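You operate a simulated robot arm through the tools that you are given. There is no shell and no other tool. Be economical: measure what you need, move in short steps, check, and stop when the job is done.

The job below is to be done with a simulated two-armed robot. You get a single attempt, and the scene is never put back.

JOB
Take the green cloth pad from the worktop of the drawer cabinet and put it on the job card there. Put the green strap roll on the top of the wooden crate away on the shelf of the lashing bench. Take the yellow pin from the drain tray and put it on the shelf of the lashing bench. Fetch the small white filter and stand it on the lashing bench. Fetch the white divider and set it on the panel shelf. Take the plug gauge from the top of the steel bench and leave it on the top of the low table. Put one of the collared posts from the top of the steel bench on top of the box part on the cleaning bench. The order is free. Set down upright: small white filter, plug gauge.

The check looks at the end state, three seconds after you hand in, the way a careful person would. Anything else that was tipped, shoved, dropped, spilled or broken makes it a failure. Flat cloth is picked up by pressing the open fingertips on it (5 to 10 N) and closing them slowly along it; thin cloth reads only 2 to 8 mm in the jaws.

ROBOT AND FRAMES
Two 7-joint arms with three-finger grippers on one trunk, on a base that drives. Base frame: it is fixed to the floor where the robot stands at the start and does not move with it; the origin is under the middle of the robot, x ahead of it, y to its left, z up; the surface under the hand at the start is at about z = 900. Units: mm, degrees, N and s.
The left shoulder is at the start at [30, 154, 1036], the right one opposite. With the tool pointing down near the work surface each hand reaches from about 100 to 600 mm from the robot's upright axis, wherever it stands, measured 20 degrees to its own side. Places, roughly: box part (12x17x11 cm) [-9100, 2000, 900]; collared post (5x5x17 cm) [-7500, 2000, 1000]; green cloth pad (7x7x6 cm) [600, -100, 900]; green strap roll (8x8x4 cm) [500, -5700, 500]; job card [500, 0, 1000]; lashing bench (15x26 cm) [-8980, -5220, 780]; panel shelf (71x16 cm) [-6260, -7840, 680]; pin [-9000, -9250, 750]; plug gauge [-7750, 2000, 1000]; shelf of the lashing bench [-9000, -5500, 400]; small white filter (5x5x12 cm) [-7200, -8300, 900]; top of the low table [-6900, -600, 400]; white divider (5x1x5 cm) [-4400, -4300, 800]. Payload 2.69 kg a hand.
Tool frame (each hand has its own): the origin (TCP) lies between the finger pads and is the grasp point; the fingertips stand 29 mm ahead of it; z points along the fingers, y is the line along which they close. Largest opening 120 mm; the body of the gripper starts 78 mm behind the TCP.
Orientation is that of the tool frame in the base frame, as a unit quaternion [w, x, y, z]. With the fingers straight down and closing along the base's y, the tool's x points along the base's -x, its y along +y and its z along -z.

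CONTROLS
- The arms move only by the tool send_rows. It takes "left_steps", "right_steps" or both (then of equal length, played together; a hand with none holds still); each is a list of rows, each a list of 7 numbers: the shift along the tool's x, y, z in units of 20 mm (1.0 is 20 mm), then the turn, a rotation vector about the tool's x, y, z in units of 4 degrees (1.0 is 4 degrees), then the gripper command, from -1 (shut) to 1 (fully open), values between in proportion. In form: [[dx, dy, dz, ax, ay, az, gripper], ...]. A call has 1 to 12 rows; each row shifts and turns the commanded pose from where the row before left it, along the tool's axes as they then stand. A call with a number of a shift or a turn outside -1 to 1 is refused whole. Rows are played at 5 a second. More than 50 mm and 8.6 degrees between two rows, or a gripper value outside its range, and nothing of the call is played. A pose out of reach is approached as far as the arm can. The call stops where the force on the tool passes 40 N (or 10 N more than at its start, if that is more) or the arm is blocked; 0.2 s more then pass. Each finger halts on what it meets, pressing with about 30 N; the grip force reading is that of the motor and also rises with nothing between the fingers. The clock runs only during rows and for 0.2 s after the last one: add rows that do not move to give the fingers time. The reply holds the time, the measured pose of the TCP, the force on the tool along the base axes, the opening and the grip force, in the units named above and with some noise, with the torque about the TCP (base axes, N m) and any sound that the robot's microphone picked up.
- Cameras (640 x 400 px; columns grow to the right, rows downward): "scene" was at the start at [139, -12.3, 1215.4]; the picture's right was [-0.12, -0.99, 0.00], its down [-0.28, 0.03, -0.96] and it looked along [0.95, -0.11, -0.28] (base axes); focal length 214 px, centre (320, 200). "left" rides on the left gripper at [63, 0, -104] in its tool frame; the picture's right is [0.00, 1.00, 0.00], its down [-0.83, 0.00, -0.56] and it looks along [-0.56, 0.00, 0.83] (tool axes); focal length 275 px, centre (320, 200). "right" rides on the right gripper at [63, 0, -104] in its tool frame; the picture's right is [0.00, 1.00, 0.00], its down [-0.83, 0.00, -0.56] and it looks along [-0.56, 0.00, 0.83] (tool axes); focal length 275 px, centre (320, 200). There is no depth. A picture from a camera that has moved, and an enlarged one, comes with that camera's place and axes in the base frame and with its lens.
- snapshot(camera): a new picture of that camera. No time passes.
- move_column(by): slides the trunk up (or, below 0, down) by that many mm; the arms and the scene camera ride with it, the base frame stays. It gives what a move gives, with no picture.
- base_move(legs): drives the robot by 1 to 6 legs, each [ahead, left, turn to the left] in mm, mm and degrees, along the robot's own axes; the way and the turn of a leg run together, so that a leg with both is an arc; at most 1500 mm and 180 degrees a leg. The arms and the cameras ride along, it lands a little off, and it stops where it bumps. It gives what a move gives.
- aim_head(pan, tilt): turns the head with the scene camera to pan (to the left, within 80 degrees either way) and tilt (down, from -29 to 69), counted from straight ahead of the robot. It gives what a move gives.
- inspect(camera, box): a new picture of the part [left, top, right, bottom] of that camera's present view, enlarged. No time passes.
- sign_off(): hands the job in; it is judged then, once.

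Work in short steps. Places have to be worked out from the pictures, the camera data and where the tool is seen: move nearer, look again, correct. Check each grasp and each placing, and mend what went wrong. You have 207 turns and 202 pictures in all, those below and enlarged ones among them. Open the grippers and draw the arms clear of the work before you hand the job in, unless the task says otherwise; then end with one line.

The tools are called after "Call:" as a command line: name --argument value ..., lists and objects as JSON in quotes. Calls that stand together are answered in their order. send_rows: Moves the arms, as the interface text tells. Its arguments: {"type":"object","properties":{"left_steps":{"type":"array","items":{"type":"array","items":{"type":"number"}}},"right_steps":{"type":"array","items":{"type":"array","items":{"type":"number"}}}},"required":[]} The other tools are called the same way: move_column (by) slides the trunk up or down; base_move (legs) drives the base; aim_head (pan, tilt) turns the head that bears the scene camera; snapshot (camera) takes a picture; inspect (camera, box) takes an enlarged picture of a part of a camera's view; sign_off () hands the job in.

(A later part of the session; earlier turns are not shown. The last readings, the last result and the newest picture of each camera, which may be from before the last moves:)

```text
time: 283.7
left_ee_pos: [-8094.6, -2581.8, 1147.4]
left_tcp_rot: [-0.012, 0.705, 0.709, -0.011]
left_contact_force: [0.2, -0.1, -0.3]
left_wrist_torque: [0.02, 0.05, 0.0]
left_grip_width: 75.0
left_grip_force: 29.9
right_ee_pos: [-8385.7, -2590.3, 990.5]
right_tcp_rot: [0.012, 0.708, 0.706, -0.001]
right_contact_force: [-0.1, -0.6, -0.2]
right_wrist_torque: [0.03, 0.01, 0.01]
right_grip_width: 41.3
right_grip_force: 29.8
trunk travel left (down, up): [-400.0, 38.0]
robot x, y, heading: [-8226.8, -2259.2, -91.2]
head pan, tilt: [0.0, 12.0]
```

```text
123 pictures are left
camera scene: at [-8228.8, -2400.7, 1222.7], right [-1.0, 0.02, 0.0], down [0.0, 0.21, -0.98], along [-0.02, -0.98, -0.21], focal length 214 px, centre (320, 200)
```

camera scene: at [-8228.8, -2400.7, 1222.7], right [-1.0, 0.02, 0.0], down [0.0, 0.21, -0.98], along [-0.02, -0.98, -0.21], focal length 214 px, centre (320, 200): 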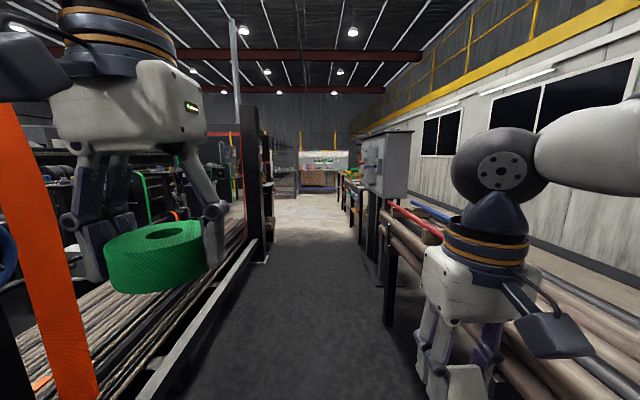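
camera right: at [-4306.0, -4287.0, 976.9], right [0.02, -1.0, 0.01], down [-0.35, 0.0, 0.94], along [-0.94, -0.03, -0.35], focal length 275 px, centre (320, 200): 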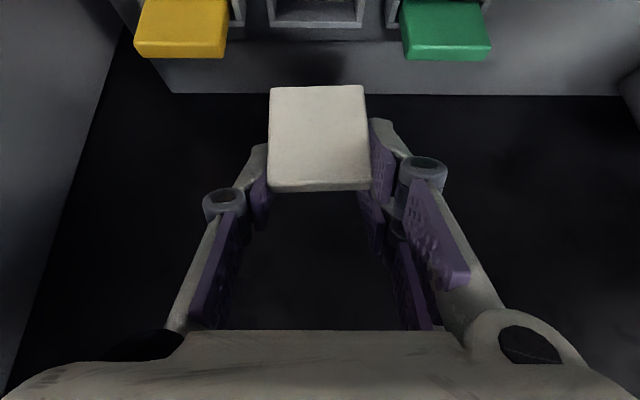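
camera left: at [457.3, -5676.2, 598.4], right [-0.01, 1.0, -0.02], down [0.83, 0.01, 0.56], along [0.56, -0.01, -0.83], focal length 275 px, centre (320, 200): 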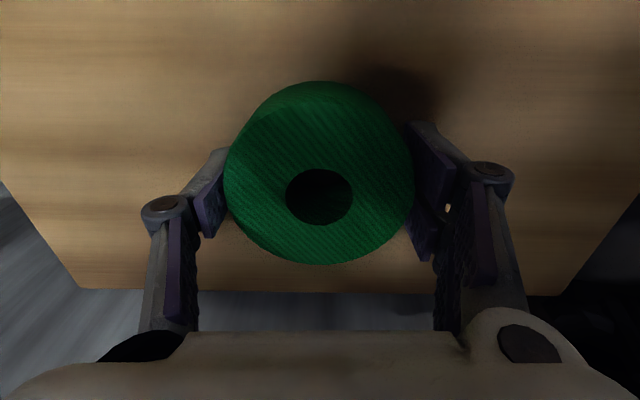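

Passage ok; shift ~80 left to clear the post-mounted cabinet and continue to y≈-4600.

Call:
base_move --legs '[[700, 90, 1.2], [1400, 0, 0]]'

Call:
snapshot --camera "scene"

Call:
aim_head --pan -45 --tilt 20

Call:
snapshot --camera "scene"

```text
time: 294.1
left_ee_pos: [-8007.2, -4658.1, 1146.1]
left_tcp_rot: [-0.012, 0.698, 0.716, -0.012]
left_contact_force: [0.4, -0.5, -1.4]
left_wrist_torque: [0.03, -0.01, 0.01]
left_grip_width: 74.3
left_grip_force: 30.3
right_ee_pos: [-8299.7, -4673.1, 989.9]
right_tcp_rot: [0.013, 0.701, 0.713, -0.001]
right_contact_force: [-0.3, 0.9, -0.1]
right_wrist_torque: [0.01, -0.01, 0.01]
right_grip_width: 40.9
right_grip_force: 30.5
trunk travel left (down, up): [-400.0, 38.0]
robot x, y, heading: [-8147.0, -4337.2, -89.8]
head pan, tilt: [0.0, 12.0]
```

```text
122 pictures are left
camera scene: at [-8146.2, -4479.3, 1222.7], right [-1.0, 0.0, 0.0], down [0.0, 0.21, -0.98], along [0.0, -0.98, -0.21], focal length 214 px, centre (320, 200)
```

scene: 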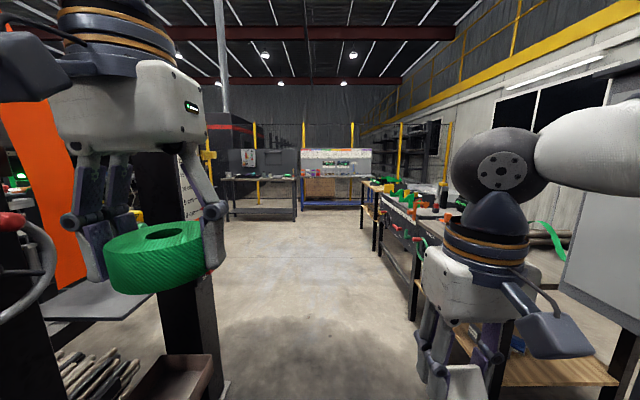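

```text
time: 295.2
left_ee_pos: [-8007.2, -4658.5, 1146.0]
left_tcp_rot: [-0.011, 0.698, 0.716, -0.011]
left_contact_force: [-0.6, 0.0, -1.1]
left_wrist_torque: [0.01, 0.02, -0.04]
left_grip_width: 74.4
left_grip_force: 29.5
right_ee_pos: [-8299.4, -4672.4, 989.4]
right_tcp_rot: [0.012, 0.7, 0.714, -0.001]
right_contact_force: [-0.3, -0.2, -0.9]
right_wrist_torque: [0.0, -0.02, -0.04]
right_grip_width: 41.2
right_grip_force: 29.7
trunk travel left (down, up): [-400.0, 38.0]
robot x, y, heading: [-8146.1, -4340.9, -90.0]
head pan, tilt: [-45.0, 20.0]
```

```text
121 pictures are left
camera scene: at [-8212.0, -4451.8, 1209.7], right [-0.71, 0.71, 0.0], down [0.24, 0.24, -0.94], along [-0.66, -0.67, -0.34], focal length 214 px, centre (320, 200)
```

scene: 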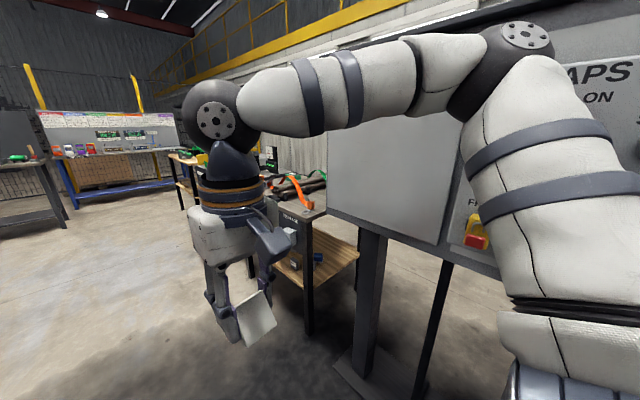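

The lashing bench (NE leg ≈[-8840,-5200]) has a lower wooden shelf. Drive to y≈-5400 and turn to face it.

Call:
base_move --legs '[[1050, 0, 0], [0, 0, -90]]'

Call:
aim_head --pan 0 --tilt 25

Call:
snapshot --camera "scene"

Call:
aim_head --pan 50 --tilt 15

Call:
snapshot --camera "scene"

```text
time: 304.4
left_ee_pos: [-8433.5, -5582.0, 1146.3]
left_tcp_rot: [-0.016, 0.998, 0.059, -0.001]
left_contact_force: [0.9, 0.0, -2.2]
left_wrist_torque: [-0.01, 0.04, 0.03]
left_grip_width: 74.0
left_grip_force: 30.1
right_ee_pos: [-8474.5, -5294.5, 991.1]
right_tcp_rot: [0.009, 0.998, 0.054, -0.009]
right_contact_force: [0.5, 0.2, -0.4]
right_wrist_torque: [0.02, 0.02, 0.01]
right_grip_width: 41.2
right_grip_force: 29.9
trunk travel left (down, up): [-400.0, 38.0]
robot x, y, heading: [-8129.6, -5414.7, -174.6]
head pan, tilt: [-45.0, 20.0]
```

```text
time: 305.5
left_ee_pos: [-8434.2, -5583.3, 1146.8]
left_tcp_rot: [-0.016, 0.998, 0.059, 0.0]
left_contact_force: [-0.4, -0.5, -1.5]
left_wrist_torque: [-0.01, 0.02, -0.01]
left_grip_width: 73.7
left_grip_force: 30.4
right_ee_pos: [-8473.8, -5295.3, 989.5]
right_tcp_rot: [0.009, 0.998, 0.054, -0.009]
right_contact_force: [-0.8, -0.6, 0.0]
right_wrist_torque: [-0.01, 0.0, 0.0]
right_grip_width: 41.6
right_grip_force: 30.7
trunk travel left (down, up): [-400.0, 38.0]
robot x, y, heading: [-8128.4, -5416.0, -174.7]
head pan, tilt: [0.0, 25.0]
```

```text
120 pictures are left
camera scene: at [-8264.9, -5429.9, 1201.6], right [-0.09, 1.0, 0.0], down [0.42, 0.04, -0.91], along [-0.9, -0.08, -0.42], focal length 214 px, centre (320, 200)
```

scene: 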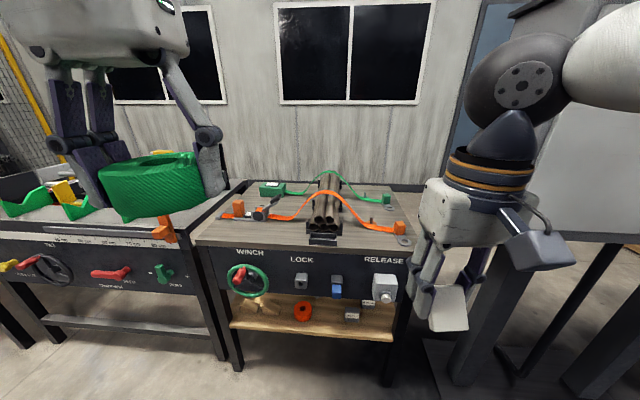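

```text
time: 306.7
left_ee_pos: [-8432.2, -5581.9, 1146.6]
left_tcp_rot: [-0.017, 0.998, 0.059, -0.001]
left_contact_force: [0.5, -0.5, -1.0]
left_wrist_torque: [0.01, 0.01, -0.03]
left_grip_width: 73.6
left_grip_force: 30.1
right_ee_pos: [-8473.8, -5295.0, 991.7]
right_tcp_rot: [0.008, 0.998, 0.054, -0.009]
right_contact_force: [-0.4, 0.1, 0.2]
right_wrist_torque: [0.0, 0.01, -0.01]
right_grip_width: 41.2
right_grip_force: 29.9
trunk travel left (down, up): [-400.0, 38.0]
robot x, y, heading: [-8129.2, -5415.5, -175.1]
head pan, tilt: [50.0, 15.0]
```

```text
119 pictures are left
camera scene: at [-8226.6, -5498.3, 1217.8], right [-0.82, 0.57, 0.0], down [0.15, 0.21, -0.97], along [-0.55, -0.79, -0.26], focal length 214 px, centre (320, 200)
```

scene: 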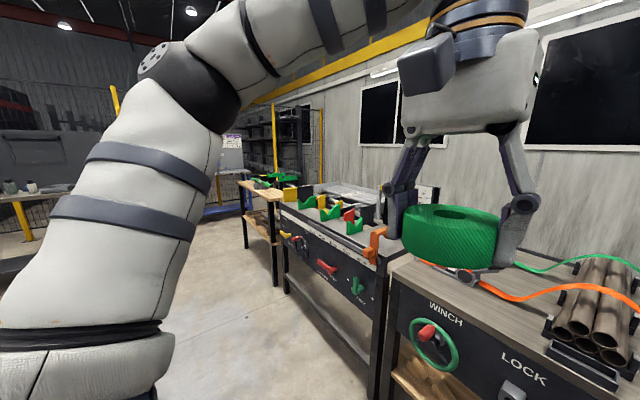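

Let me zoom on the bench top and its shelf.

Call:
aim_head --pan 5 --tilt 30

Call:
inspect --camera "scene" --box '[200, 140, 440, 290]'

Call:
inspect --camera "scene" --box '[200, 220, 420, 360]'

```text
time: 307.8
left_ee_pos: [-8432.8, -5582.9, 1147.1]
left_tcp_rot: [-0.017, 0.998, 0.059, -0.001]
left_contact_force: [0.1, -0.3, -1.1]
left_wrist_torque: [0.0, -0.03, -0.01]
left_grip_width: 73.4
left_grip_force: 30.0
right_ee_pos: [-8474.0, -5294.6, 991.0]
right_tcp_rot: [0.009, 0.998, 0.053, -0.01]
right_contact_force: [0.2, -0.4, 0.0]
right_wrist_torque: [0.01, 0.01, 0.03]
right_grip_width: 41.3
right_grip_force: 30.1
trunk travel left (down, up): [-400.0, 38.0]
robot x, y, heading: [-8135.6, -5414.9, -174.9]
head pan, tilt: [5.0, 30.0]
```

```text
2.67 times, centred on (320, 215) of scene
camera zoom: at [-8262.2, -5437.7, 1193.7], right [-0.18, 0.98, 0.0], down [0.49, 0.09, -0.87], along [-0.85, -0.15, -0.5], focal length 572 px, centre (320, 160)
```

zoom: 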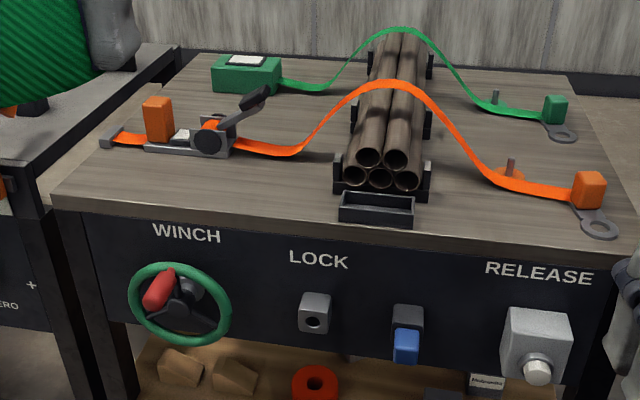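

```text
2.86 times, centred on (310, 290) of scene
camera zoom: at [-8262.2, -5437.7, 1193.7], right [-0.18, 0.98, 0.0], down [0.49, 0.09, -0.87], along [-0.85, -0.15, -0.5], focal length 613 px, centre (349, -57)
```

zoom: 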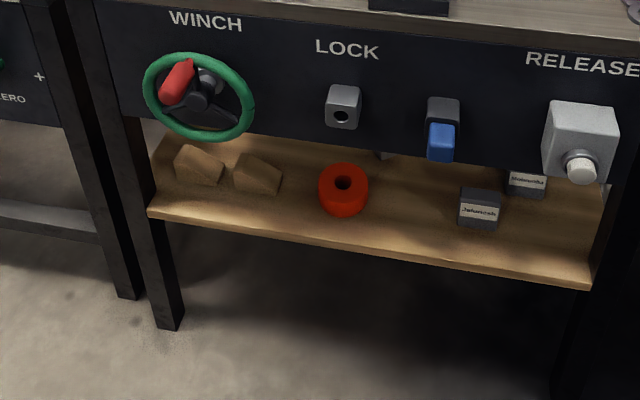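

Shelf has a free spot at ≈[-8850,-5445]; the opening under the panel is only ~180 mm high, so I'll set the roll on the front strip of the top (≈[-8860,-5605]) and regrip it with a tilted hand. Approach.

Call:
base_move --legs '[[253, -37, -5]]'

Call:
snapshot --camera "left"

Call:
snapshot --camera "scene"

```text
time: 309.7
left_ee_pos: [-8703.6, -5534.2, 1146.3]
left_tcp_rot: [-0.017, 1.0, 0.018, -0.001]
left_contact_force: [-0.3, -0.1, -1.0]
left_wrist_torque: [0.01, -0.01, 0.05]
left_grip_width: 73.7
left_grip_force: 30.2
right_ee_pos: [-8721.8, -5243.6, 990.1]
right_tcp_rot: [0.008, 1.0, 0.013, -0.01]
right_contact_force: [0.3, -0.2, -0.3]
right_wrist_torque: [-0.01, 0.0, 0.01]
right_grip_width: 41.5
right_grip_force: 30.5
trunk travel left (down, up): [-400.0, 38.0]
robot x, y, heading: [-8390.6, -5396.7, -179.5]
head pan, tilt: [5.0, 30.0]
```

```text
116 pictures are left
camera left: at [-8641.8, -5536.0, 1250.6], right [0.03, -1.0, -0.03], down [-0.83, -0.04, 0.56], along [-0.56, 0.01, -0.83], focal length 275 px, centre (320, 200)
```

left: 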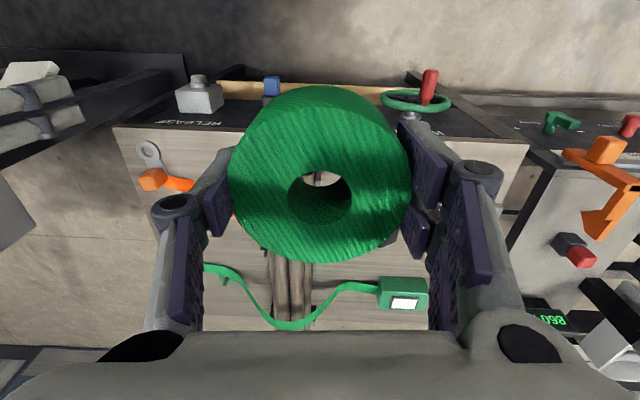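

```text
115 pictures are left
camera scene: at [-8522.7, -5402.6, 1193.6], right [-0.1, 1.0, 0.0], down [0.5, 0.05, -0.87], along [-0.86, -0.08, -0.5], focal length 214 px, centre (320, 200)
```

scene: 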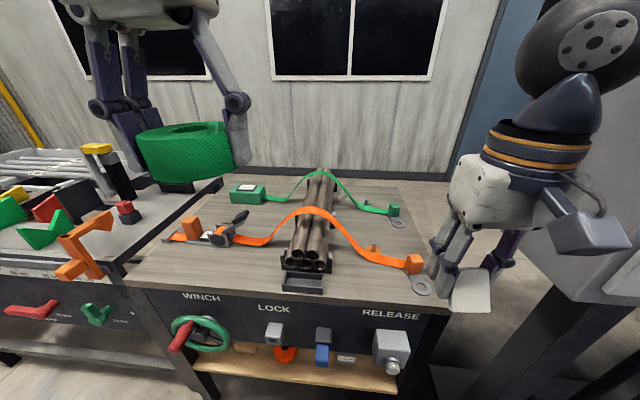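

Bring the roll over the front strip and lower to near the top.

Call:
send_rows --left_steps '[[-0.68, 0.3, 1, 0, 0, 0, -0.3], [-0.68, 0.3, 1, 0, 0, 0, -0.3], [-0.68, 0.3, 1, 0, 0, 0, -0.3], [-0.68, 0.3, 1, 0, 0, 0, -0.3], [-0.68, 0.3, 1, 0, 0, 0, -0.3], [-0.68, 0.3, 1, 0, 0, 0, -0.3], [-0.68, 0.3, 1, 0, 0, 0, -0.3], [-0.68, 0.3, 1, 0, 0, 0, -0.3], [-0.68, 0.3, 1, 0, 0, 0, -0.3], [-0.68, 0.3, 1, 0, 0, 0, -0.3], [-0.68, 0.3, 1, 0, 0, 0, -0.3], [-0.68, 0.3, 1, 0, 0, 0, -0.3]]'

Call:
send_rows --left_steps '[[0, 0, 1, 0, 0, 0, -0.3], [0, 0, 1, 0, 0, 0, -0.3], [0, 0, 1, 0, 0, 0, -0.3], [0, 0, 0.4, 0, 0, 0, -0.3]]'

Call:
snapshot --camera "scene"

Call:
snapshot --camera "left"

```text
time: 312.3
left_ee_pos: [-8865.0, -5604.9, 904.9]
left_tcp_rot: [-0.017, 1.0, 0.018, 0.0]
left_contact_force: [-0.5, -0.2, -1.5]
left_wrist_torque: [0.01, -0.02, 0.0]
left_grip_width: 73.8
left_grip_force: 30.1
right_ee_pos: [-8722.3, -5243.9, 989.1]
right_tcp_rot: [0.008, 1.0, 0.014, -0.009]
right_contact_force: [-0.3, 0.4, -0.5]
right_wrist_torque: [-0.04, 0.04, 0.0]
right_grip_width: 41.4
right_grip_force: 30.4
trunk travel left (down, up): [-400.0, 38.0]
robot x, y, heading: [-8385.7, -5390.2, -179.6]
head pan, tilt: [5.0, 30.0]
```

```text
time: 313.3
left_ee_pos: [-8863.9, -5604.0, 840.0]
left_tcp_rot: [-0.017, 1.0, 0.018, -0.001]
left_contact_force: [0.3, 0.0, -1.8]
left_wrist_torque: [0.0, 0.03, -0.01]
left_grip_width: 73.8
left_grip_force: 29.3
right_ee_pos: [-8722.7, -5243.7, 990.3]
right_tcp_rot: [0.008, 1.0, 0.014, -0.009]
right_contact_force: [0.4, 1.3, -0.2]
right_wrist_torque: [-0.02, -0.02, 0.01]
right_grip_width: 41.3
right_grip_force: 29.5
trunk travel left (down, up): [-400.0, 38.0]
robot x, y, heading: [-8385.7, -5392.5, -179.5]
head pan, tilt: [5.0, 30.0]
```

```text
114 pictures are left
camera scene: at [-8522.2, -5402.6, 1193.6], right [-0.1, 1.0, 0.0], down [0.5, 0.05, -0.87], along [-0.86, -0.08, -0.5], focal length 214 px, centre (320, 200)
```

scene: 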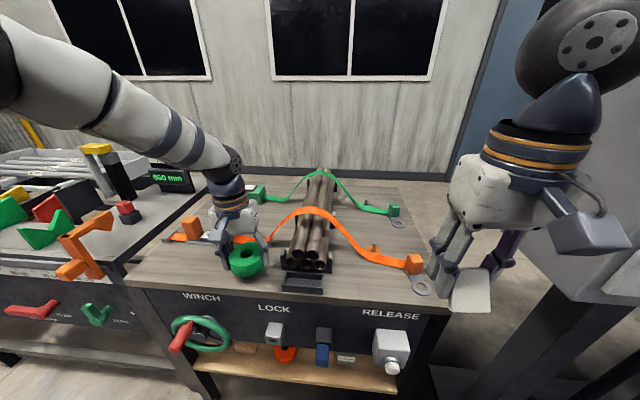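

```text
113 pictures are left
camera left: at [-8801.5, -5604.0, 942.7], right [0.03, -1.0, -0.03], down [-0.83, -0.04, 0.56], along [-0.56, 0.01, -0.83], focal length 275 px, centre (320, 200)
```

left: 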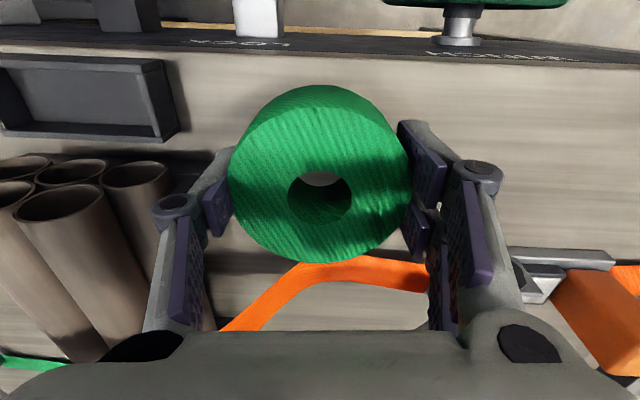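

Lower until contact.

Call:
send_rows --left_steps '[[0, 0, 0.6, 0, 0, 0, -0.3], [0, 0, 0.3, 0, 0, 0, -0.3], [0, 0, 0.15, 0, 0, 0, -0.3], [0, 0, 0.15, 0, 0, 0, -0.3], [0, 0, 0.15, 0, 0, 0, -0.3]]'

```text
time: 314.5
left_ee_pos: [-8865.4, -5602.4, 811.1]
left_tcp_rot: [-0.017, 1.0, 0.018, -0.001]
left_contact_force: [-0.7, 0.2, -1.4]
left_wrist_torque: [0.01, 0.05, 0.0]
left_grip_width: 73.4
left_grip_force: 29.7
right_ee_pos: [-8722.7, -5244.0, 990.2]
right_tcp_rot: [0.008, 1.0, 0.014, -0.01]
right_contact_force: [-0.1, 0.6, 0.4]
right_wrist_torque: [0.01, 0.0, 0.04]
right_grip_width: 41.3
right_grip_force: 29.8
trunk travel left (down, up): [-400.0, 38.0]
robot x, y, heading: [-8390.7, -5388.9, -179.4]
head pan, tilt: [5.0, 30.0]
```

No contact yet; keep lowering in small steps.

Call:
send_rows --left_steps '[[0, 0, 0.2, 0, 0, 0, -0.3], [0, 0, 0.2, 0, 0, 0, -0.3], [0, 0, 0.2, 0, 0, 0, -0.3], [0, 0, 0.2, 0, 0, 0, -0.3], [0, 0, 0.2, 0, 0, 0, -0.3], [0, 0, 0.2, 0, 0, 0, -0.3]]'

Call:
inspect --camera "scene" --box '[170, 170, 330, 300]'

```text
time: 315.3
left_ee_pos: [-8865.2, -5601.5, 806.8]
left_tcp_rot: [-0.015, 1.0, 0.02, -0.007]
left_contact_force: [10.8, -0.6, 29.1]
left_wrist_torque: [-0.86, -0.66, 0.12]
left_grip_width: 73.8
left_grip_force: 30.3
right_ee_pos: [-8719.0, -5244.7, 992.3]
right_tcp_rot: [0.007, 1.0, 0.015, -0.011]
right_contact_force: [-0.2, 0.6, 0.3]
right_wrist_torque: [-0.01, -0.01, 0.0]
right_grip_width: 41.5
right_grip_force: 29.8
trunk travel left (down, up): [-400.0, 38.0]
robot x, y, heading: [-8385.3, -5392.1, -179.3]
head pan, tilt: [5.0, 30.0]
stopped in row 3 (left hand): the force on the tool passed its limit at 45 N (the readings are from after the stop); the commanded pose is now the measured one
```

```text
3.08 times, centred on (250, 235) of scene
camera zoom: at [-8518.5, -5402.0, 1194.3], right [-0.1, 1.0, 0.0], down [0.5, 0.05, -0.87], along [-0.86, -0.09, -0.5], focal length 660 px, centre (535, 92)
```

zoom: 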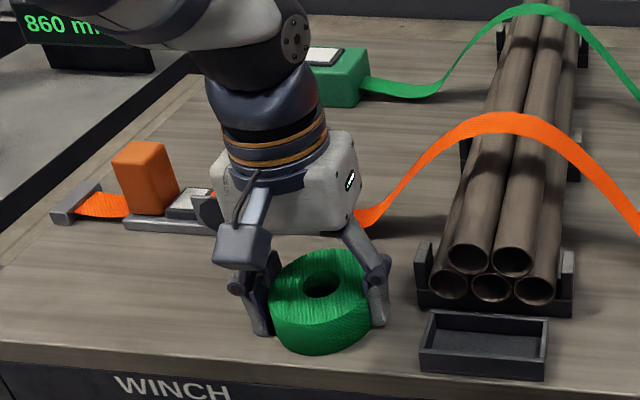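

Seated on the bench top (~z 772). Open a little and rotate the hand ~50° about the roll, then regrip.

Call:
send_rows --left_steps '[[0, 0, 0, 0, 0, 0, 0.3], [0, 0, -0.1, 0, 0, 0, 0.6], [0, 0, 0, 0, -0.96, 0, 0.6], [0, 0, 0, 0, -0.96, 0, 0.6], [0, 0, 0, 0, -0.96, 0, 0.6], [0, 0, 0, 0, -0.96, 0, 0.6], [0, 0, 0, 0, -0.96, 0, 0.6], [0, 0, 0, 0, -0.96, 0, 0.6], [0, 0, 0, 0, -0.96, 0, 0.6], [0, 0, 0, 0, -0.96, 0, 0.6], [0, 0, 0, 0, -0.96, 0, 0.6], [0, 0, 0, 0, -0.96, 0, 0.6]]'

Call:
send_rows --left_steps '[[0, 0, 0, 0, -0.96, 0, 0.6], [0, 0, 0, 0, -0.96, 0, 0.6], [0, 0, 0, 0, -0.96, 0, 0.6], [0, 0, 0, 0, 0, 0, 0.6]]'

Call:
snapshot --camera "left"

Call:
inspect --camera "scene" --box '[170, 170, 330, 300]'

```text
time: 317.9
left_ee_pos: [-8867.1, -5602.0, 805.1]
left_tcp_rot: [-0.009, 0.942, 0.024, -0.333]
left_contact_force: [0.5, -4.8, 11.3]
left_wrist_torque: [-0.72, -0.16, 0.06]
left_grip_width: 106.5
left_grip_force: 6.2
right_ee_pos: [-8721.5, -5244.3, 990.0]
right_tcp_rot: [0.008, 1.0, 0.015, -0.01]
right_contact_force: [-0.2, -0.9, -0.7]
right_wrist_torque: [-0.04, -0.01, -0.02]
right_grip_width: 41.2
right_grip_force: 29.8
trunk travel left (down, up): [-400.0, 38.0]
robot x, y, heading: [-8386.1, -5389.8, -179.4]
head pan, tilt: [5.0, 30.0]
```

```text
time: 318.9
left_ee_pos: [-8866.9, -5601.0, 804.8]
left_tcp_rot: [-0.005, 0.904, 0.025, -0.426]
left_contact_force: [2.5, -4.7, 11.1]
left_wrist_torque: [-0.65, -0.14, 0.13]
left_grip_width: 107.9
left_grip_force: 5.7
right_ee_pos: [-8722.2, -5243.2, 989.7]
right_tcp_rot: [0.008, 1.0, 0.014, -0.011]
right_contact_force: [-1.1, 0.2, 0.2]
right_wrist_torque: [-0.02, 0.02, 0.01]
right_grip_width: 41.3
right_grip_force: 29.6
trunk travel left (down, up): [-400.0, 38.0]
robot x, y, heading: [-8387.8, -5391.0, -179.2]
head pan, tilt: [5.0, 30.0]
```

```text
111 pictures are left
camera left: at [-8746.7, -5597.6, 822.5], right [0.04, -1.0, -0.03], down [-0.1, -0.03, 0.99], along [-0.99, -0.03, -0.1], focal length 275 px, centre (320, 200)
```

left: 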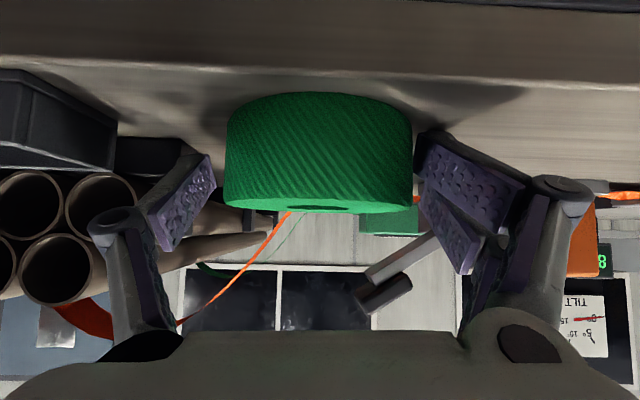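

```text
3.08 times, centred on (250, 235) of scene
camera zoom: at [-8521.0, -5402.9, 1193.8], right [-0.1, 1.0, 0.0], down [0.5, 0.05, -0.87], along [-0.86, -0.08, -0.5], focal length 660 px, centre (535, 92)
```

zoom: 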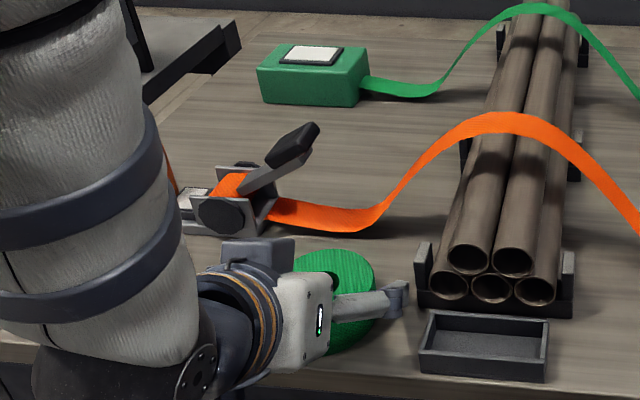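

Tips rub the top lightly; raise ~5 mm and close on the roll.

Call:
send_rows --left_steps '[[-0.2, 0, -0.16, 0, 0, 0, 0.6], [0, 0, 0, 0, 0, 0, 0.2], [0, 0, 0, 0, 0, 0, 0.0], [0, 0, 0, 0, 0, 0, -0.2], [0, 0, 0, 0, 0, 0, -0.3], [0, 0, 0, 0, 0, 0, -0.3]]'

Call:
snapshot --camera "left"

```text
time: 320.1
left_ee_pos: [-8868.3, -5599.7, 813.1]
left_tcp_rot: [-0.007, 0.901, 0.022, -0.433]
left_contact_force: [10.7, 5.4, 25.2]
left_wrist_torque: [-0.93, -0.36, 0.41]
left_grip_width: 74.9
left_grip_force: 30.0
right_ee_pos: [-8719.3, -5242.6, 990.8]
right_tcp_rot: [0.008, 1.0, 0.014, -0.009]
right_contact_force: [0.3, 0.5, -0.4]
right_wrist_torque: [-0.03, 0.02, -0.02]
right_grip_width: 41.5
right_grip_force: 29.1
trunk travel left (down, up): [-400.0, 38.0]
robot x, y, heading: [-8389.8, -5392.9, -179.3]
head pan, tilt: [5.0, 30.0]
stopped in row 5 (left hand): the force on the tool passed its limit at 41 N (the readings are from after the stop); the commanded pose is now the measured one
```

```text
109 pictures are left
camera left: at [-8748.0, -5596.1, 829.7], right [0.03, -1.0, -0.03], down [-0.09, -0.03, 1.0], along [-1.0, -0.03, -0.09], focal length 275 px, centre (320, 200)
```

left: 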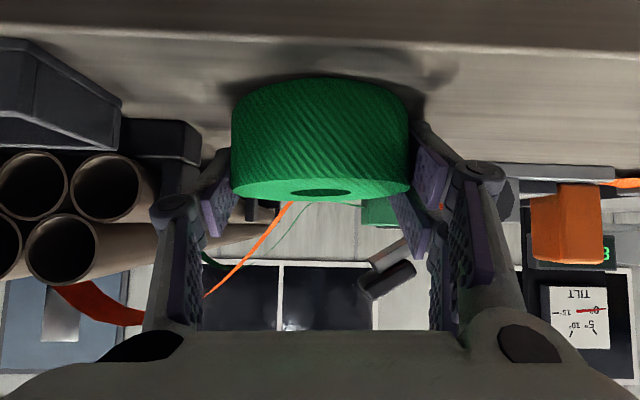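

Regripped at 75 mm. Lift and draw back off the bench.

Call:
send_rows --left_steps '[[-0.7, 0, -0.57, 0, 0, 0, -0.35], [-0.7, 0, -0.57, 0, 0, 0, -0.35], [-0.7, 0, -0.57, 0, 0, 0, -0.35], [0.57, 0, -0.7, 0, 0, 0, -0.35], [0.57, 0, -0.7, 0, 0, 0, -0.35], [0.57, 0, -0.7, 0, 0, 0, -0.35], [0.57, 0, -0.7, 0, 0, 0, -0.35], [0.57, 0, -0.7, 0, 0, 0, -0.35], [0.57, 0, -0.7, 0, 0, 0, -0.35], [0.57, 0, -0.7, 0, 0, 0, -0.35]]'

Call:
snapshot --camera "left"

Call:
snapshot --camera "scene"

```text
time: 322.3
left_ee_pos: [-8810.7, -5594.3, 856.1]
left_tcp_rot: [-0.007, 0.903, 0.023, -0.428]
left_contact_force: [0.3, 0.2, -0.7]
left_wrist_torque: [0.01, -0.01, 0.0]
left_grip_width: 74.3
left_grip_force: 30.3
left hand out of reach, approached as far as the arm can: row 7, 8, 9, 10
right_ee_pos: [-8722.4, -5244.9, 990.3]
right_tcp_rot: [0.008, 1.0, 0.014, -0.009]
right_contact_force: [0.2, -0.8, -1.1]
right_wrist_torque: [-0.02, 0.05, 0.01]
right_grip_width: 41.4
right_grip_force: 29.8
trunk travel left (down, up): [-400.0, 38.0]
robot x, y, heading: [-8387.4, -5390.8, -179.5]
head pan, tilt: [5.0, 30.0]
```

```text
108 pictures are left
camera left: at [-8689.7, -5590.3, 872.3], right [0.03, -1.0, -0.03], down [-0.1, -0.03, 0.99], along [-0.99, -0.03, -0.1], focal length 275 px, centre (320, 200)
```

left: 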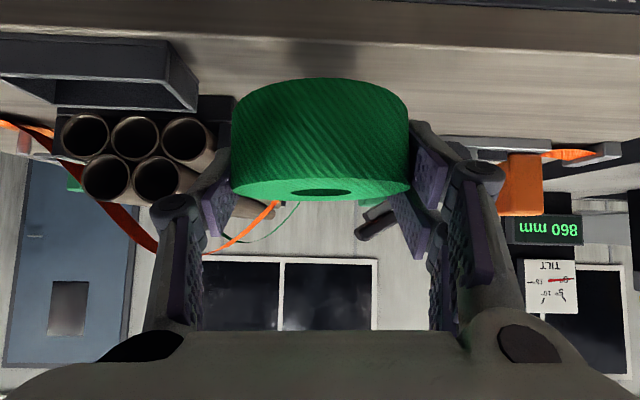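

```text
107 pictures are left
camera scene: at [-8522.1, -5402.6, 1193.6], right [-0.1, 1.0, 0.0], down [0.5, 0.05, -0.87], along [-0.86, -0.08, -0.5], focal length 214 px, centre (320, 200)
```

scene: 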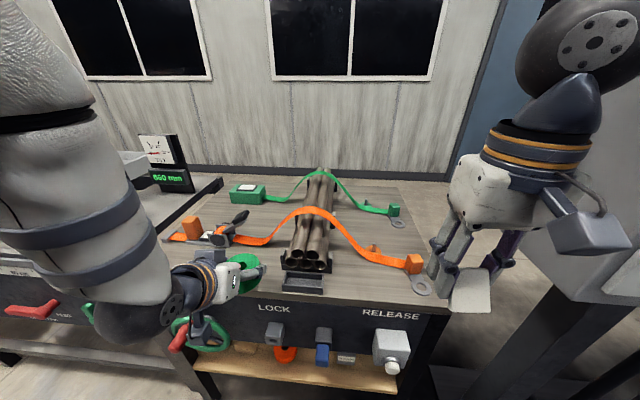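

Back off, make the left command reachable again, pull the right hand up/back, then lower the column.

Call:
base_move --legs '[[-280, 0, 0]]'

Call:
send_rows --left_steps '[[-0.57, 0, 0.7, 0, 0, 0, -0.35], [-0.57, 0, 0.7, 0, 0, 0, -0.35], [-0.57, 0, 0.7, 0, 0, 0, -0.35], [-0.57, 0, 0.7, 0, 0, 0, -0.35], [-0.57, 0, 0.7, 0, 0, 0, -0.35], [0, 0, 0, 0, 0, 0, -0.35], [0, 0, 0, 0, 0, 0, -0.35]]' --right_steps '[[0.5, -0.3, -1, 0, 0, 0, -0.6], [0.5, -0.3, -1, 0, 0, 0, -0.6], [0.5, -0.3, -1, 0, 0, 0, -0.6], [0.5, -0.3, -1, 0, 0, 0, -0.6], [0.5, -0.3, -1, 0, 0, 0, -0.6], [0, 0, -1, 0, 0, 0, -0.6], [0, 0, -1, 0, 0, 0, -0.6]]'

Call:
move_column --by -370

Call:
snapshot --camera "scene"

Call:
snapshot --camera "left"

```text
time: 324.3
left_ee_pos: [-8524.7, -5593.5, 855.3]
left_tcp_rot: [-0.006, 0.903, 0.024, -0.428]
left_contact_force: [0.4, -0.2, -2.3]
left_wrist_torque: [0.0, 0.0, 0.01]
left_grip_width: 74.1
left_grip_force: 30.1
right_ee_pos: [-8436.5, -5241.5, 990.8]
right_tcp_rot: [0.008, 1.0, 0.016, -0.01]
right_contact_force: [0.6, -0.1, 0.0]
right_wrist_torque: [0.03, 0.0, 0.01]
right_grip_width: 41.3
right_grip_force: 29.8
trunk travel left (down, up): [-400.0, 38.0]
robot x, y, heading: [-8102.5, -5386.8, -179.3]
head pan, tilt: [5.0, 30.0]
```

```text
time: 325.9
left_ee_pos: [-8615.2, -5595.0, 854.2]
left_tcp_rot: [-0.006, 0.904, 0.024, -0.428]
left_contact_force: [-0.2, -0.9, -1.9]
left_wrist_torque: [-0.03, 0.01, 0.01]
left_grip_width: 74.4
left_grip_force: 29.5
right_ee_pos: [-8385.2, -5204.9, 1129.1]
right_tcp_rot: [0.007, 1.0, 0.017, -0.01]
right_contact_force: [-0.3, 0.6, -0.2]
right_wrist_torque: [-0.03, 0.03, 0.03]
right_grip_width: 41.3
right_grip_force: 30.0
trunk travel left (down, up): [-400.0, 38.0]
robot x, y, heading: [-8102.2, -5388.1, -179.1]
head pan, tilt: [5.0, 30.0]
```

```text
time: 329.4
left_ee_pos: [-8595.0, -5594.4, 322.6]
left_tcp_rot: [-0.003, 0.967, 0.027, -0.254]
left_contact_force: [-0.5, 0.3, -1.5]
left_wrist_torque: [0.0, 0.0, 0.01]
left_grip_width: 74.1
left_grip_force: 29.9
right_ee_pos: [-8480.5, -5206.8, 662.5]
right_tcp_rot: [0.008, 0.985, 0.014, 0.175]
right_contact_force: [-0.4, 0.5, -1.1]
right_wrist_torque: [-0.01, 0.02, -0.01]
right_grip_width: 41.1
right_grip_force: 30.3
trunk travel left (down, up): [-30.0, 408.0]
robot x, y, heading: [-8105.0, -5389.7, -179.4]
head pan, tilt: [5.0, 30.0]
```

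```text
106 pictures are left
camera scene: at [-8371.1, -5401.4, 791.5], right [-0.1, 0.99, 0.0], down [0.5, 0.05, -0.87], along [-0.86, -0.09, -0.5], focal length 214 px, centre (320, 200)
```

scene: 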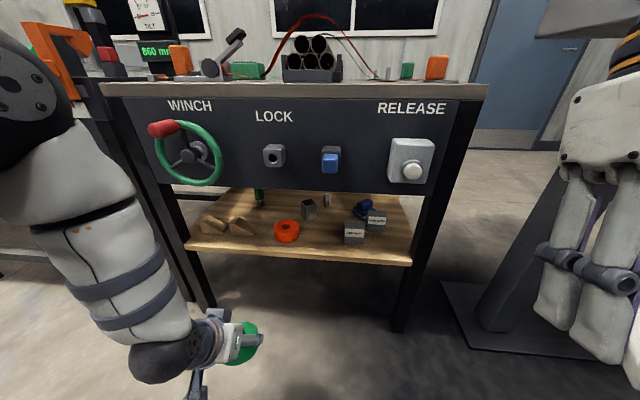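

```text
105 pictures are left
camera left: at [-8488.9, -5591.2, 382.1], right [0.04, -1.0, -0.02], down [-0.45, -0.04, 0.89], along [-0.89, -0.03, -0.45], focal length 275 px, centre (320, 200)
```

left: 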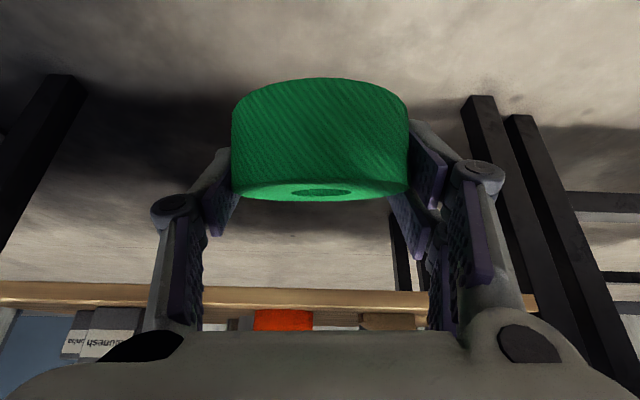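

Trunk lean changes the tilt. Shelf top is at z≈350, front edge x≈-8810; target spot [-8872,-5455]. Re-tilt the left hand to ~51°, raise to z≈450 and shift; move the right hand clear of the RELEASE box.

Call:
send_rows --left_steps '[[-0.5, -0.87, -0.6, 0, -0.68, 0, -0.35], [-0.5, -0.87, -0.6, 0, -0.68, 0, -0.35], [-0.5, -0.87, -0.6, 0, -0.68, 0, -0.35], [-0.55, -0.87, -0.57, 0, -0.68, 0, -0.35], [-0.55, -0.87, -0.57, 0, -0.68, 0, -0.35], [-0.6, -0.87, -0.57, 0, -0.68, 0, -0.35], [-0.6, -0.87, -0.57, 0, -0.68, 0, -0.35], [-0.6, -0.87, -0.57, 0, -0.68, 0, -0.35]]' --right_steps '[[0.3, -0.8, -0.4, 0, -0.63, 0, -0.6], [0.3, -0.8, -0.4, 0, -0.63, 0, -0.6], [0.3, -0.8, -0.4, 0, -0.63, 0, -0.6], [0.3, -0.8, -0.4, 0, -0.63, 0, -0.6], [0.3, -0.8, -0.4, 0, -0.63, 0, -0.6], [0.3, -0.8, -0.4, 0, -0.63, 0, -0.6], [0.3, -0.8, -0.4, 0, -0.63, 0, -0.6], [0.3, -0.8, -0.4, 0, -0.63, 0, -0.6]]'

Call:
snapshot --camera "scene"

Call:
snapshot --camera "left"

```text
time: 331.2
left_ee_pos: [-8613.4, -5458.8, 453.6]
left_tcp_rot: [0.002, 0.902, 0.027, -0.432]
left_contact_force: [0.3, -0.5, -1.7]
left_wrist_torque: [0.02, 0.03, -0.01]
left_grip_width: 74.0
left_grip_force: 30.4
right_ee_pos: [-8447.0, -5133.2, 648.8]
right_tcp_rot: [0.011, 1.0, 0.013, 0.0]
right_contact_force: [-1.2, -0.2, -0.2]
right_wrist_torque: [0.0, 0.01, 0.01]
right_grip_width: 41.1
right_grip_force: 30.0
right hand out of reach, approached as far as the arm can: row 1, 2, 3, 4, 5, 6, 7, 8
trunk travel left (down, up): [-30.0, 408.0]
robot x, y, heading: [-8099.5, -5386.0, -179.3]
head pan, tilt: [5.0, 30.0]
```

```text
104 pictures are left
camera scene: at [-8371.2, -5401.4, 791.5], right [-0.1, 0.99, 0.0], down [0.5, 0.05, -0.87], along [-0.86, -0.09, -0.5], focal length 214 px, centre (320, 200)
```

scene: 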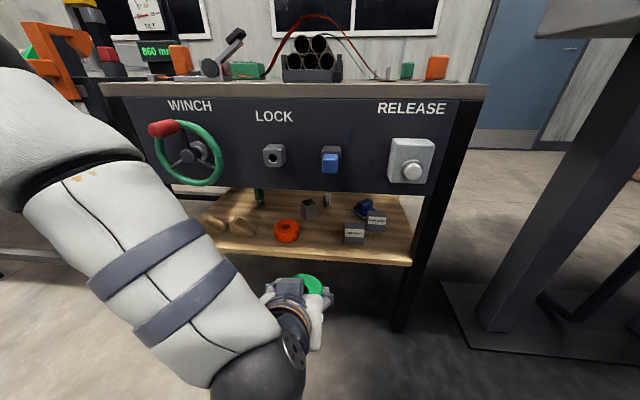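

```text
103 pictures are left
camera left: at [-8493.7, -5453.2, 469.6], right [0.05, -1.0, -0.02], down [-0.09, -0.02, 1.0], along [-1.0, -0.04, -0.09], focal length 275 px, centre (320, 200)
```

left: 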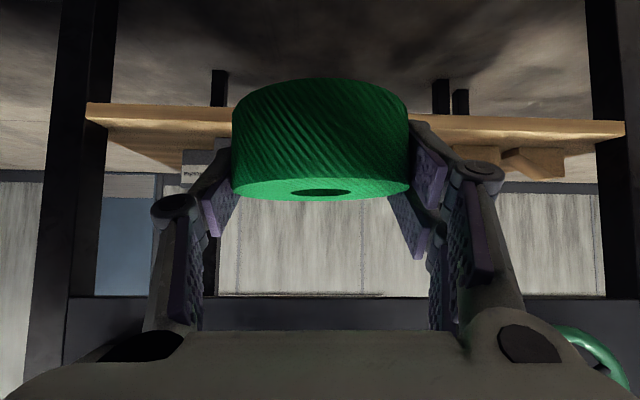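

Clear view: shelf top ≈352, panel bottom ≈550. Lower the hand 20 mm, then drive in 258 mm.

Call:
send_rows --left_steps '[[0.78, 0, 0.63, 0, 0, 0, -0.35], [0, 0, 0, 0, 0, 0, -0.35]]'

Call:
base_move --legs '[[200, -4, 0]]'

Call:
snapshot --camera "left"

Call:
snapshot --camera "scene"

```text
time: 331.9
left_ee_pos: [-8613.2, -5457.6, 434.0]
left_tcp_rot: [0.003, 0.901, 0.027, -0.432]
left_contact_force: [-0.1, 0.0, -1.6]
left_wrist_torque: [0.03, 0.0, -0.01]
left_grip_width: 74.1
left_grip_force: 30.1
right_ee_pos: [-8445.8, -5133.6, 648.8]
right_tcp_rot: [0.01, 1.0, 0.012, -0.001]
right_contact_force: [0.7, 0.0, -0.2]
right_wrist_torque: [0.01, 0.02, 0.01]
right_grip_width: 40.9
right_grip_force: 30.0
trunk travel left (down, up): [-30.0, 408.0]
robot x, y, heading: [-8102.3, -5388.7, -179.2]
head pan, tilt: [5.0, 30.0]
```

```text
time: 333.4
left_ee_pos: [-8814.6, -5458.5, 435.1]
left_tcp_rot: [0.002, 0.901, 0.027, -0.432]
left_contact_force: [1.0, -0.5, -1.7]
left_wrist_torque: [0.0, -0.01, 0.04]
left_grip_width: 73.9
left_grip_force: 29.8
right_ee_pos: [-8647.2, -5133.4, 648.8]
right_tcp_rot: [0.01, 1.0, 0.014, 0.0]
right_contact_force: [1.0, 0.1, -0.5]
right_wrist_torque: [0.03, 0.0, -0.01]
right_grip_width: 41.4
right_grip_force: 30.3
trunk travel left (down, up): [-30.0, 408.0]
robot x, y, heading: [-8303.3, -5386.2, -179.1]
head pan, tilt: [5.0, 30.0]
```

```text
102 pictures are left
camera left: at [-8693.4, -5452.8, 449.3], right [0.05, -1.0, -0.02], down [-0.09, -0.02, 1.0], along [-1.0, -0.05, -0.09], focal length 275 px, centre (320, 200)
```

left: 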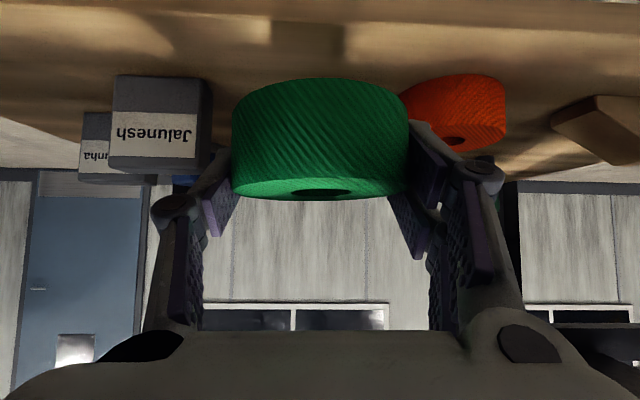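

```text
101 pictures are left
camera scene: at [-8571.7, -5400.8, 791.5], right [-0.1, 0.99, 0.0], down [0.5, 0.05, -0.87], along [-0.86, -0.09, -0.5], focal length 214 px, centre (320, 200)
```

scene: 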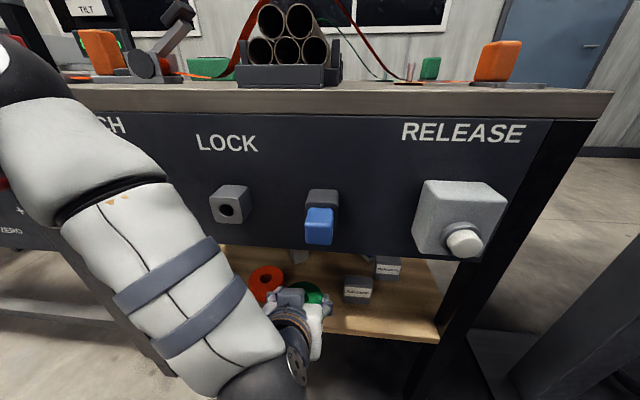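

Gap between block and orange roll is centred at y≈-5463. Move in 43 mm and lower toward the shelf.

Call:
send_rows --left_steps '[[-0.68, 0.15, 0.84, 0, 0, 0, -0.35], [-0.68, 0.15, 0.84, 0, 0, 0, -0.35], [0.39, 0, 0.315, 0, 0, 0, -0.35], [0.39, 0, 0.315, 0, 0, 0, -0.35], [0.39, 0, 0.315, 0, 0, 0, -0.35], [0.15, 0, 0.12, 0, 0, 0, -0.35], [0.1, 0, 0.08, 0, 0, 0, -0.35]]'

Call:
snapshot --camera "left"

```text
time: 335.1
left_ee_pos: [-8858.0, -5464.7, 397.2]
left_tcp_rot: [0.001, 0.902, 0.027, -0.432]
left_contact_force: [0.2, 0.6, -1.8]
left_wrist_torque: [0.03, -0.03, 0.01]
left_grip_width: 73.6
left_grip_force: 29.8
right_ee_pos: [-8647.7, -5133.0, 648.6]
right_tcp_rot: [0.01, 1.0, 0.013, -0.001]
right_contact_force: [0.1, 0.9, -0.4]
right_wrist_torque: [-0.01, -0.03, 0.0]
right_grip_width: 41.2
right_grip_force: 30.0
trunk travel left (down, up): [-30.0, 408.0]
robot x, y, heading: [-8301.4, -5381.4, -179.3]
head pan, tilt: [5.0, 30.0]
```

```text
100 pictures are left
camera left: at [-8736.8, -5459.7, 412.5], right [0.05, -1.0, -0.02], down [-0.09, -0.02, 1.0], along [-1.0, -0.05, -0.09], focal length 275 px, centre (320, 200)
```

left: 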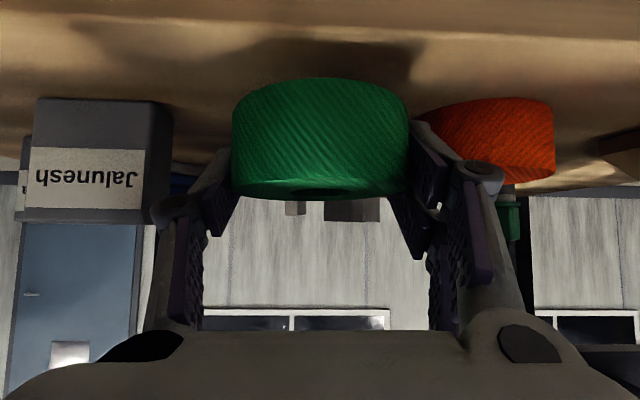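

Shift 8 mm away from the orange roll and lower in small steps to contact.

Call:
send_rows --left_steps '[[0, -0.4, 0, 0, 0, 0, -0.35], [0.1, 0, 0.08, 0, 0, 0, -0.35], [0.1, 0, 0.08, 0, 0, 0, -0.35], [0.1, 0, 0.08, 0, 0, 0, -0.35], [0.1, 0, 0.08, 0, 0, 0, -0.35]]'

Call:
snapshot --camera "left"

```text
time: 336.2
left_ee_pos: [-8856.6, -5456.9, 387.4]
left_tcp_rot: [0.001, 0.902, 0.027, -0.432]
left_contact_force: [0.1, -0.3, -1.2]
left_wrist_torque: [0.0, -0.01, 0.0]
left_grip_width: 73.6
left_grip_force: 30.1
right_ee_pos: [-8647.8, -5132.1, 648.5]
right_tcp_rot: [0.01, 1.0, 0.013, -0.001]
right_contact_force: [0.9, -0.3, -0.5]
right_wrist_torque: [-0.01, 0.03, -0.03]
right_grip_width: 41.0
right_grip_force: 29.7
trunk travel left (down, up): [-30.0, 408.0]
robot x, y, heading: [-8303.9, -5386.8, -179.3]
head pan, tilt: [5.0, 30.0]
```

```text
99 pictures are left
camera left: at [-8736.9, -5451.3, 402.8], right [0.05, -1.0, -0.02], down [-0.09, -0.02, 1.0], along [-1.0, -0.05, -0.09], focal length 275 px, centre (320, 200)
```

left: 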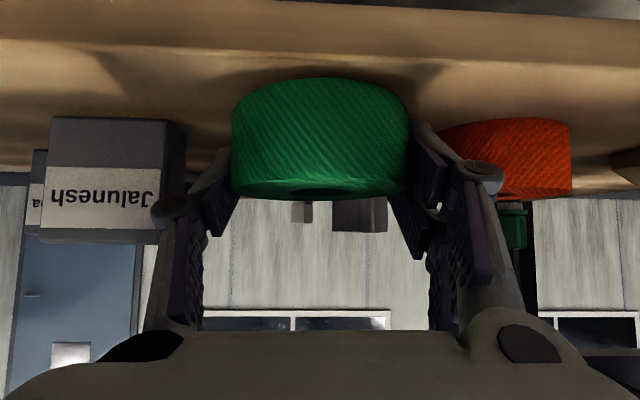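

Continue lowering.

Call:
send_rows --left_steps '[[0.12, 0, 0.1, 0, 0, 0, -0.35], [0.12, 0, 0.1, 0, 0, 0, -0.35], [0.12, 0, 0.1, 0, 0, 0, -0.35], [0.12, 0, 0.1, 0, 0, 0, -0.35], [0.12, 0, 0.1, 0, 0, 0, -0.35]]'

Call:
snapshot --camera "left"

```text
time: 337.1
left_ee_pos: [-8858.4, -5454.9, 384.0]
left_tcp_rot: [0.003, 0.898, 0.028, -0.439]
left_contact_force: [8.2, 0.1, 19.3]
left_wrist_torque: [-0.76, -0.38, 0.37]
left_grip_width: 73.7
left_grip_force: 29.9
right_ee_pos: [-8646.4, -5133.7, 649.1]
right_tcp_rot: [0.011, 1.0, 0.013, -0.002]
right_contact_force: [-0.4, 0.0, 0.6]
right_wrist_torque: [0.03, -0.02, 0.01]
right_grip_width: 41.2
right_grip_force: 30.2
trunk travel left (down, up): [-30.0, 408.0]
robot x, y, heading: [-8302.1, -5383.0, -179.0]
head pan, tilt: [5.0, 30.0]
stopped in row 3 (left hand): the force on the tool passed its limit at 45 N (the readings are from after the stop); the commanded pose is now the measured one
```

```text
98 pictures are left
camera left: at [-8738.1, -5451.1, 397.7], right [0.05, -1.0, -0.02], down [-0.07, -0.02, 1.0], along [-1.0, -0.05, -0.07], focal length 275 px, centre (320, 200)
```

left: 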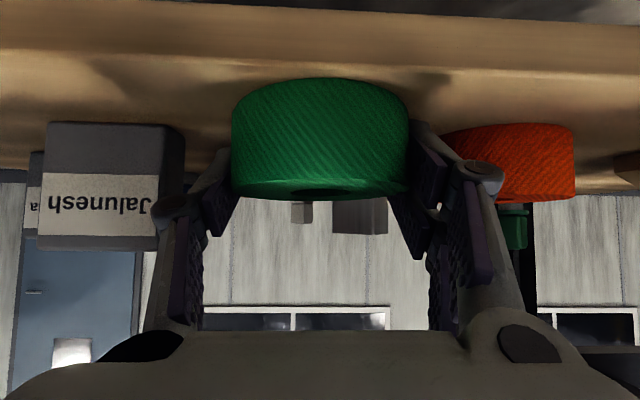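

Contact made. Open slightly (to ~86 mm), then withdraw along the fingers.

Call:
send_rows --left_steps '[[-0.1, 0, -0.08, 0, 0, 0, 0.1], [0, 0, 0, 0, 0, 0, 0.35], [0, 0, 0, 0, 0, 0, 0.43], [0, 0, 0, 0, 0, 0, 0.43], [0, 0, -0.4, 0, 0, 0, 0.43], [0, 0, -0.8, 0, 0, 0, 0.43], [0, 0, -1, 0, 0, 0, 0.43], [0, 0, -1, 0, 0, 0, 0.43]]'

Call:
snapshot --camera "left"

```text
time: 338.9
left_ee_pos: [-8809.1, -5453.4, 424.7]
left_tcp_rot: [0.002, 0.9, 0.027, -0.436]
left_contact_force: [0.5, -1.1, -0.2]
left_wrist_torque: [0.01, -0.02, 0.0]
left_grip_width: 86.1
left_grip_force: 0.0
right_ee_pos: [-8646.4, -5131.8, 648.9]
right_tcp_rot: [0.01, 1.0, 0.013, 0.0]
right_contact_force: [-0.3, -0.5, -0.4]
right_wrist_torque: [-0.02, 0.04, -0.02]
right_grip_width: 41.1
right_grip_force: 30.2
trunk travel left (down, up): [-30.0, 408.0]
robot x, y, heading: [-8307.4, -5388.6, -179.2]
head pan, tilt: [5.0, 30.0]
```

```text
97 pictures are left
camera left: at [-8688.2, -5448.3, 439.4], right [0.05, -1.0, -0.02], down [-0.08, -0.02, 1.0], along [-1.0, -0.05, -0.08], focal length 275 px, centre (320, 200)
```

left: 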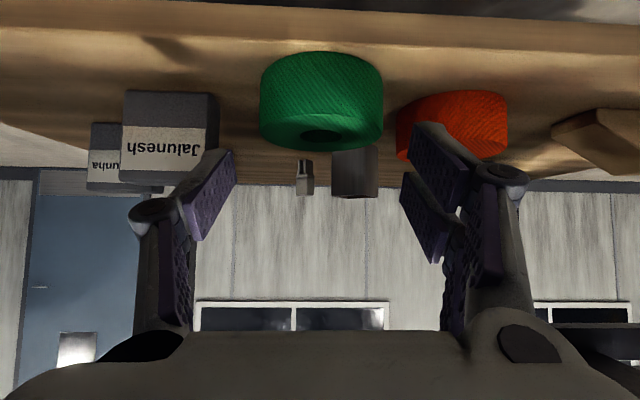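

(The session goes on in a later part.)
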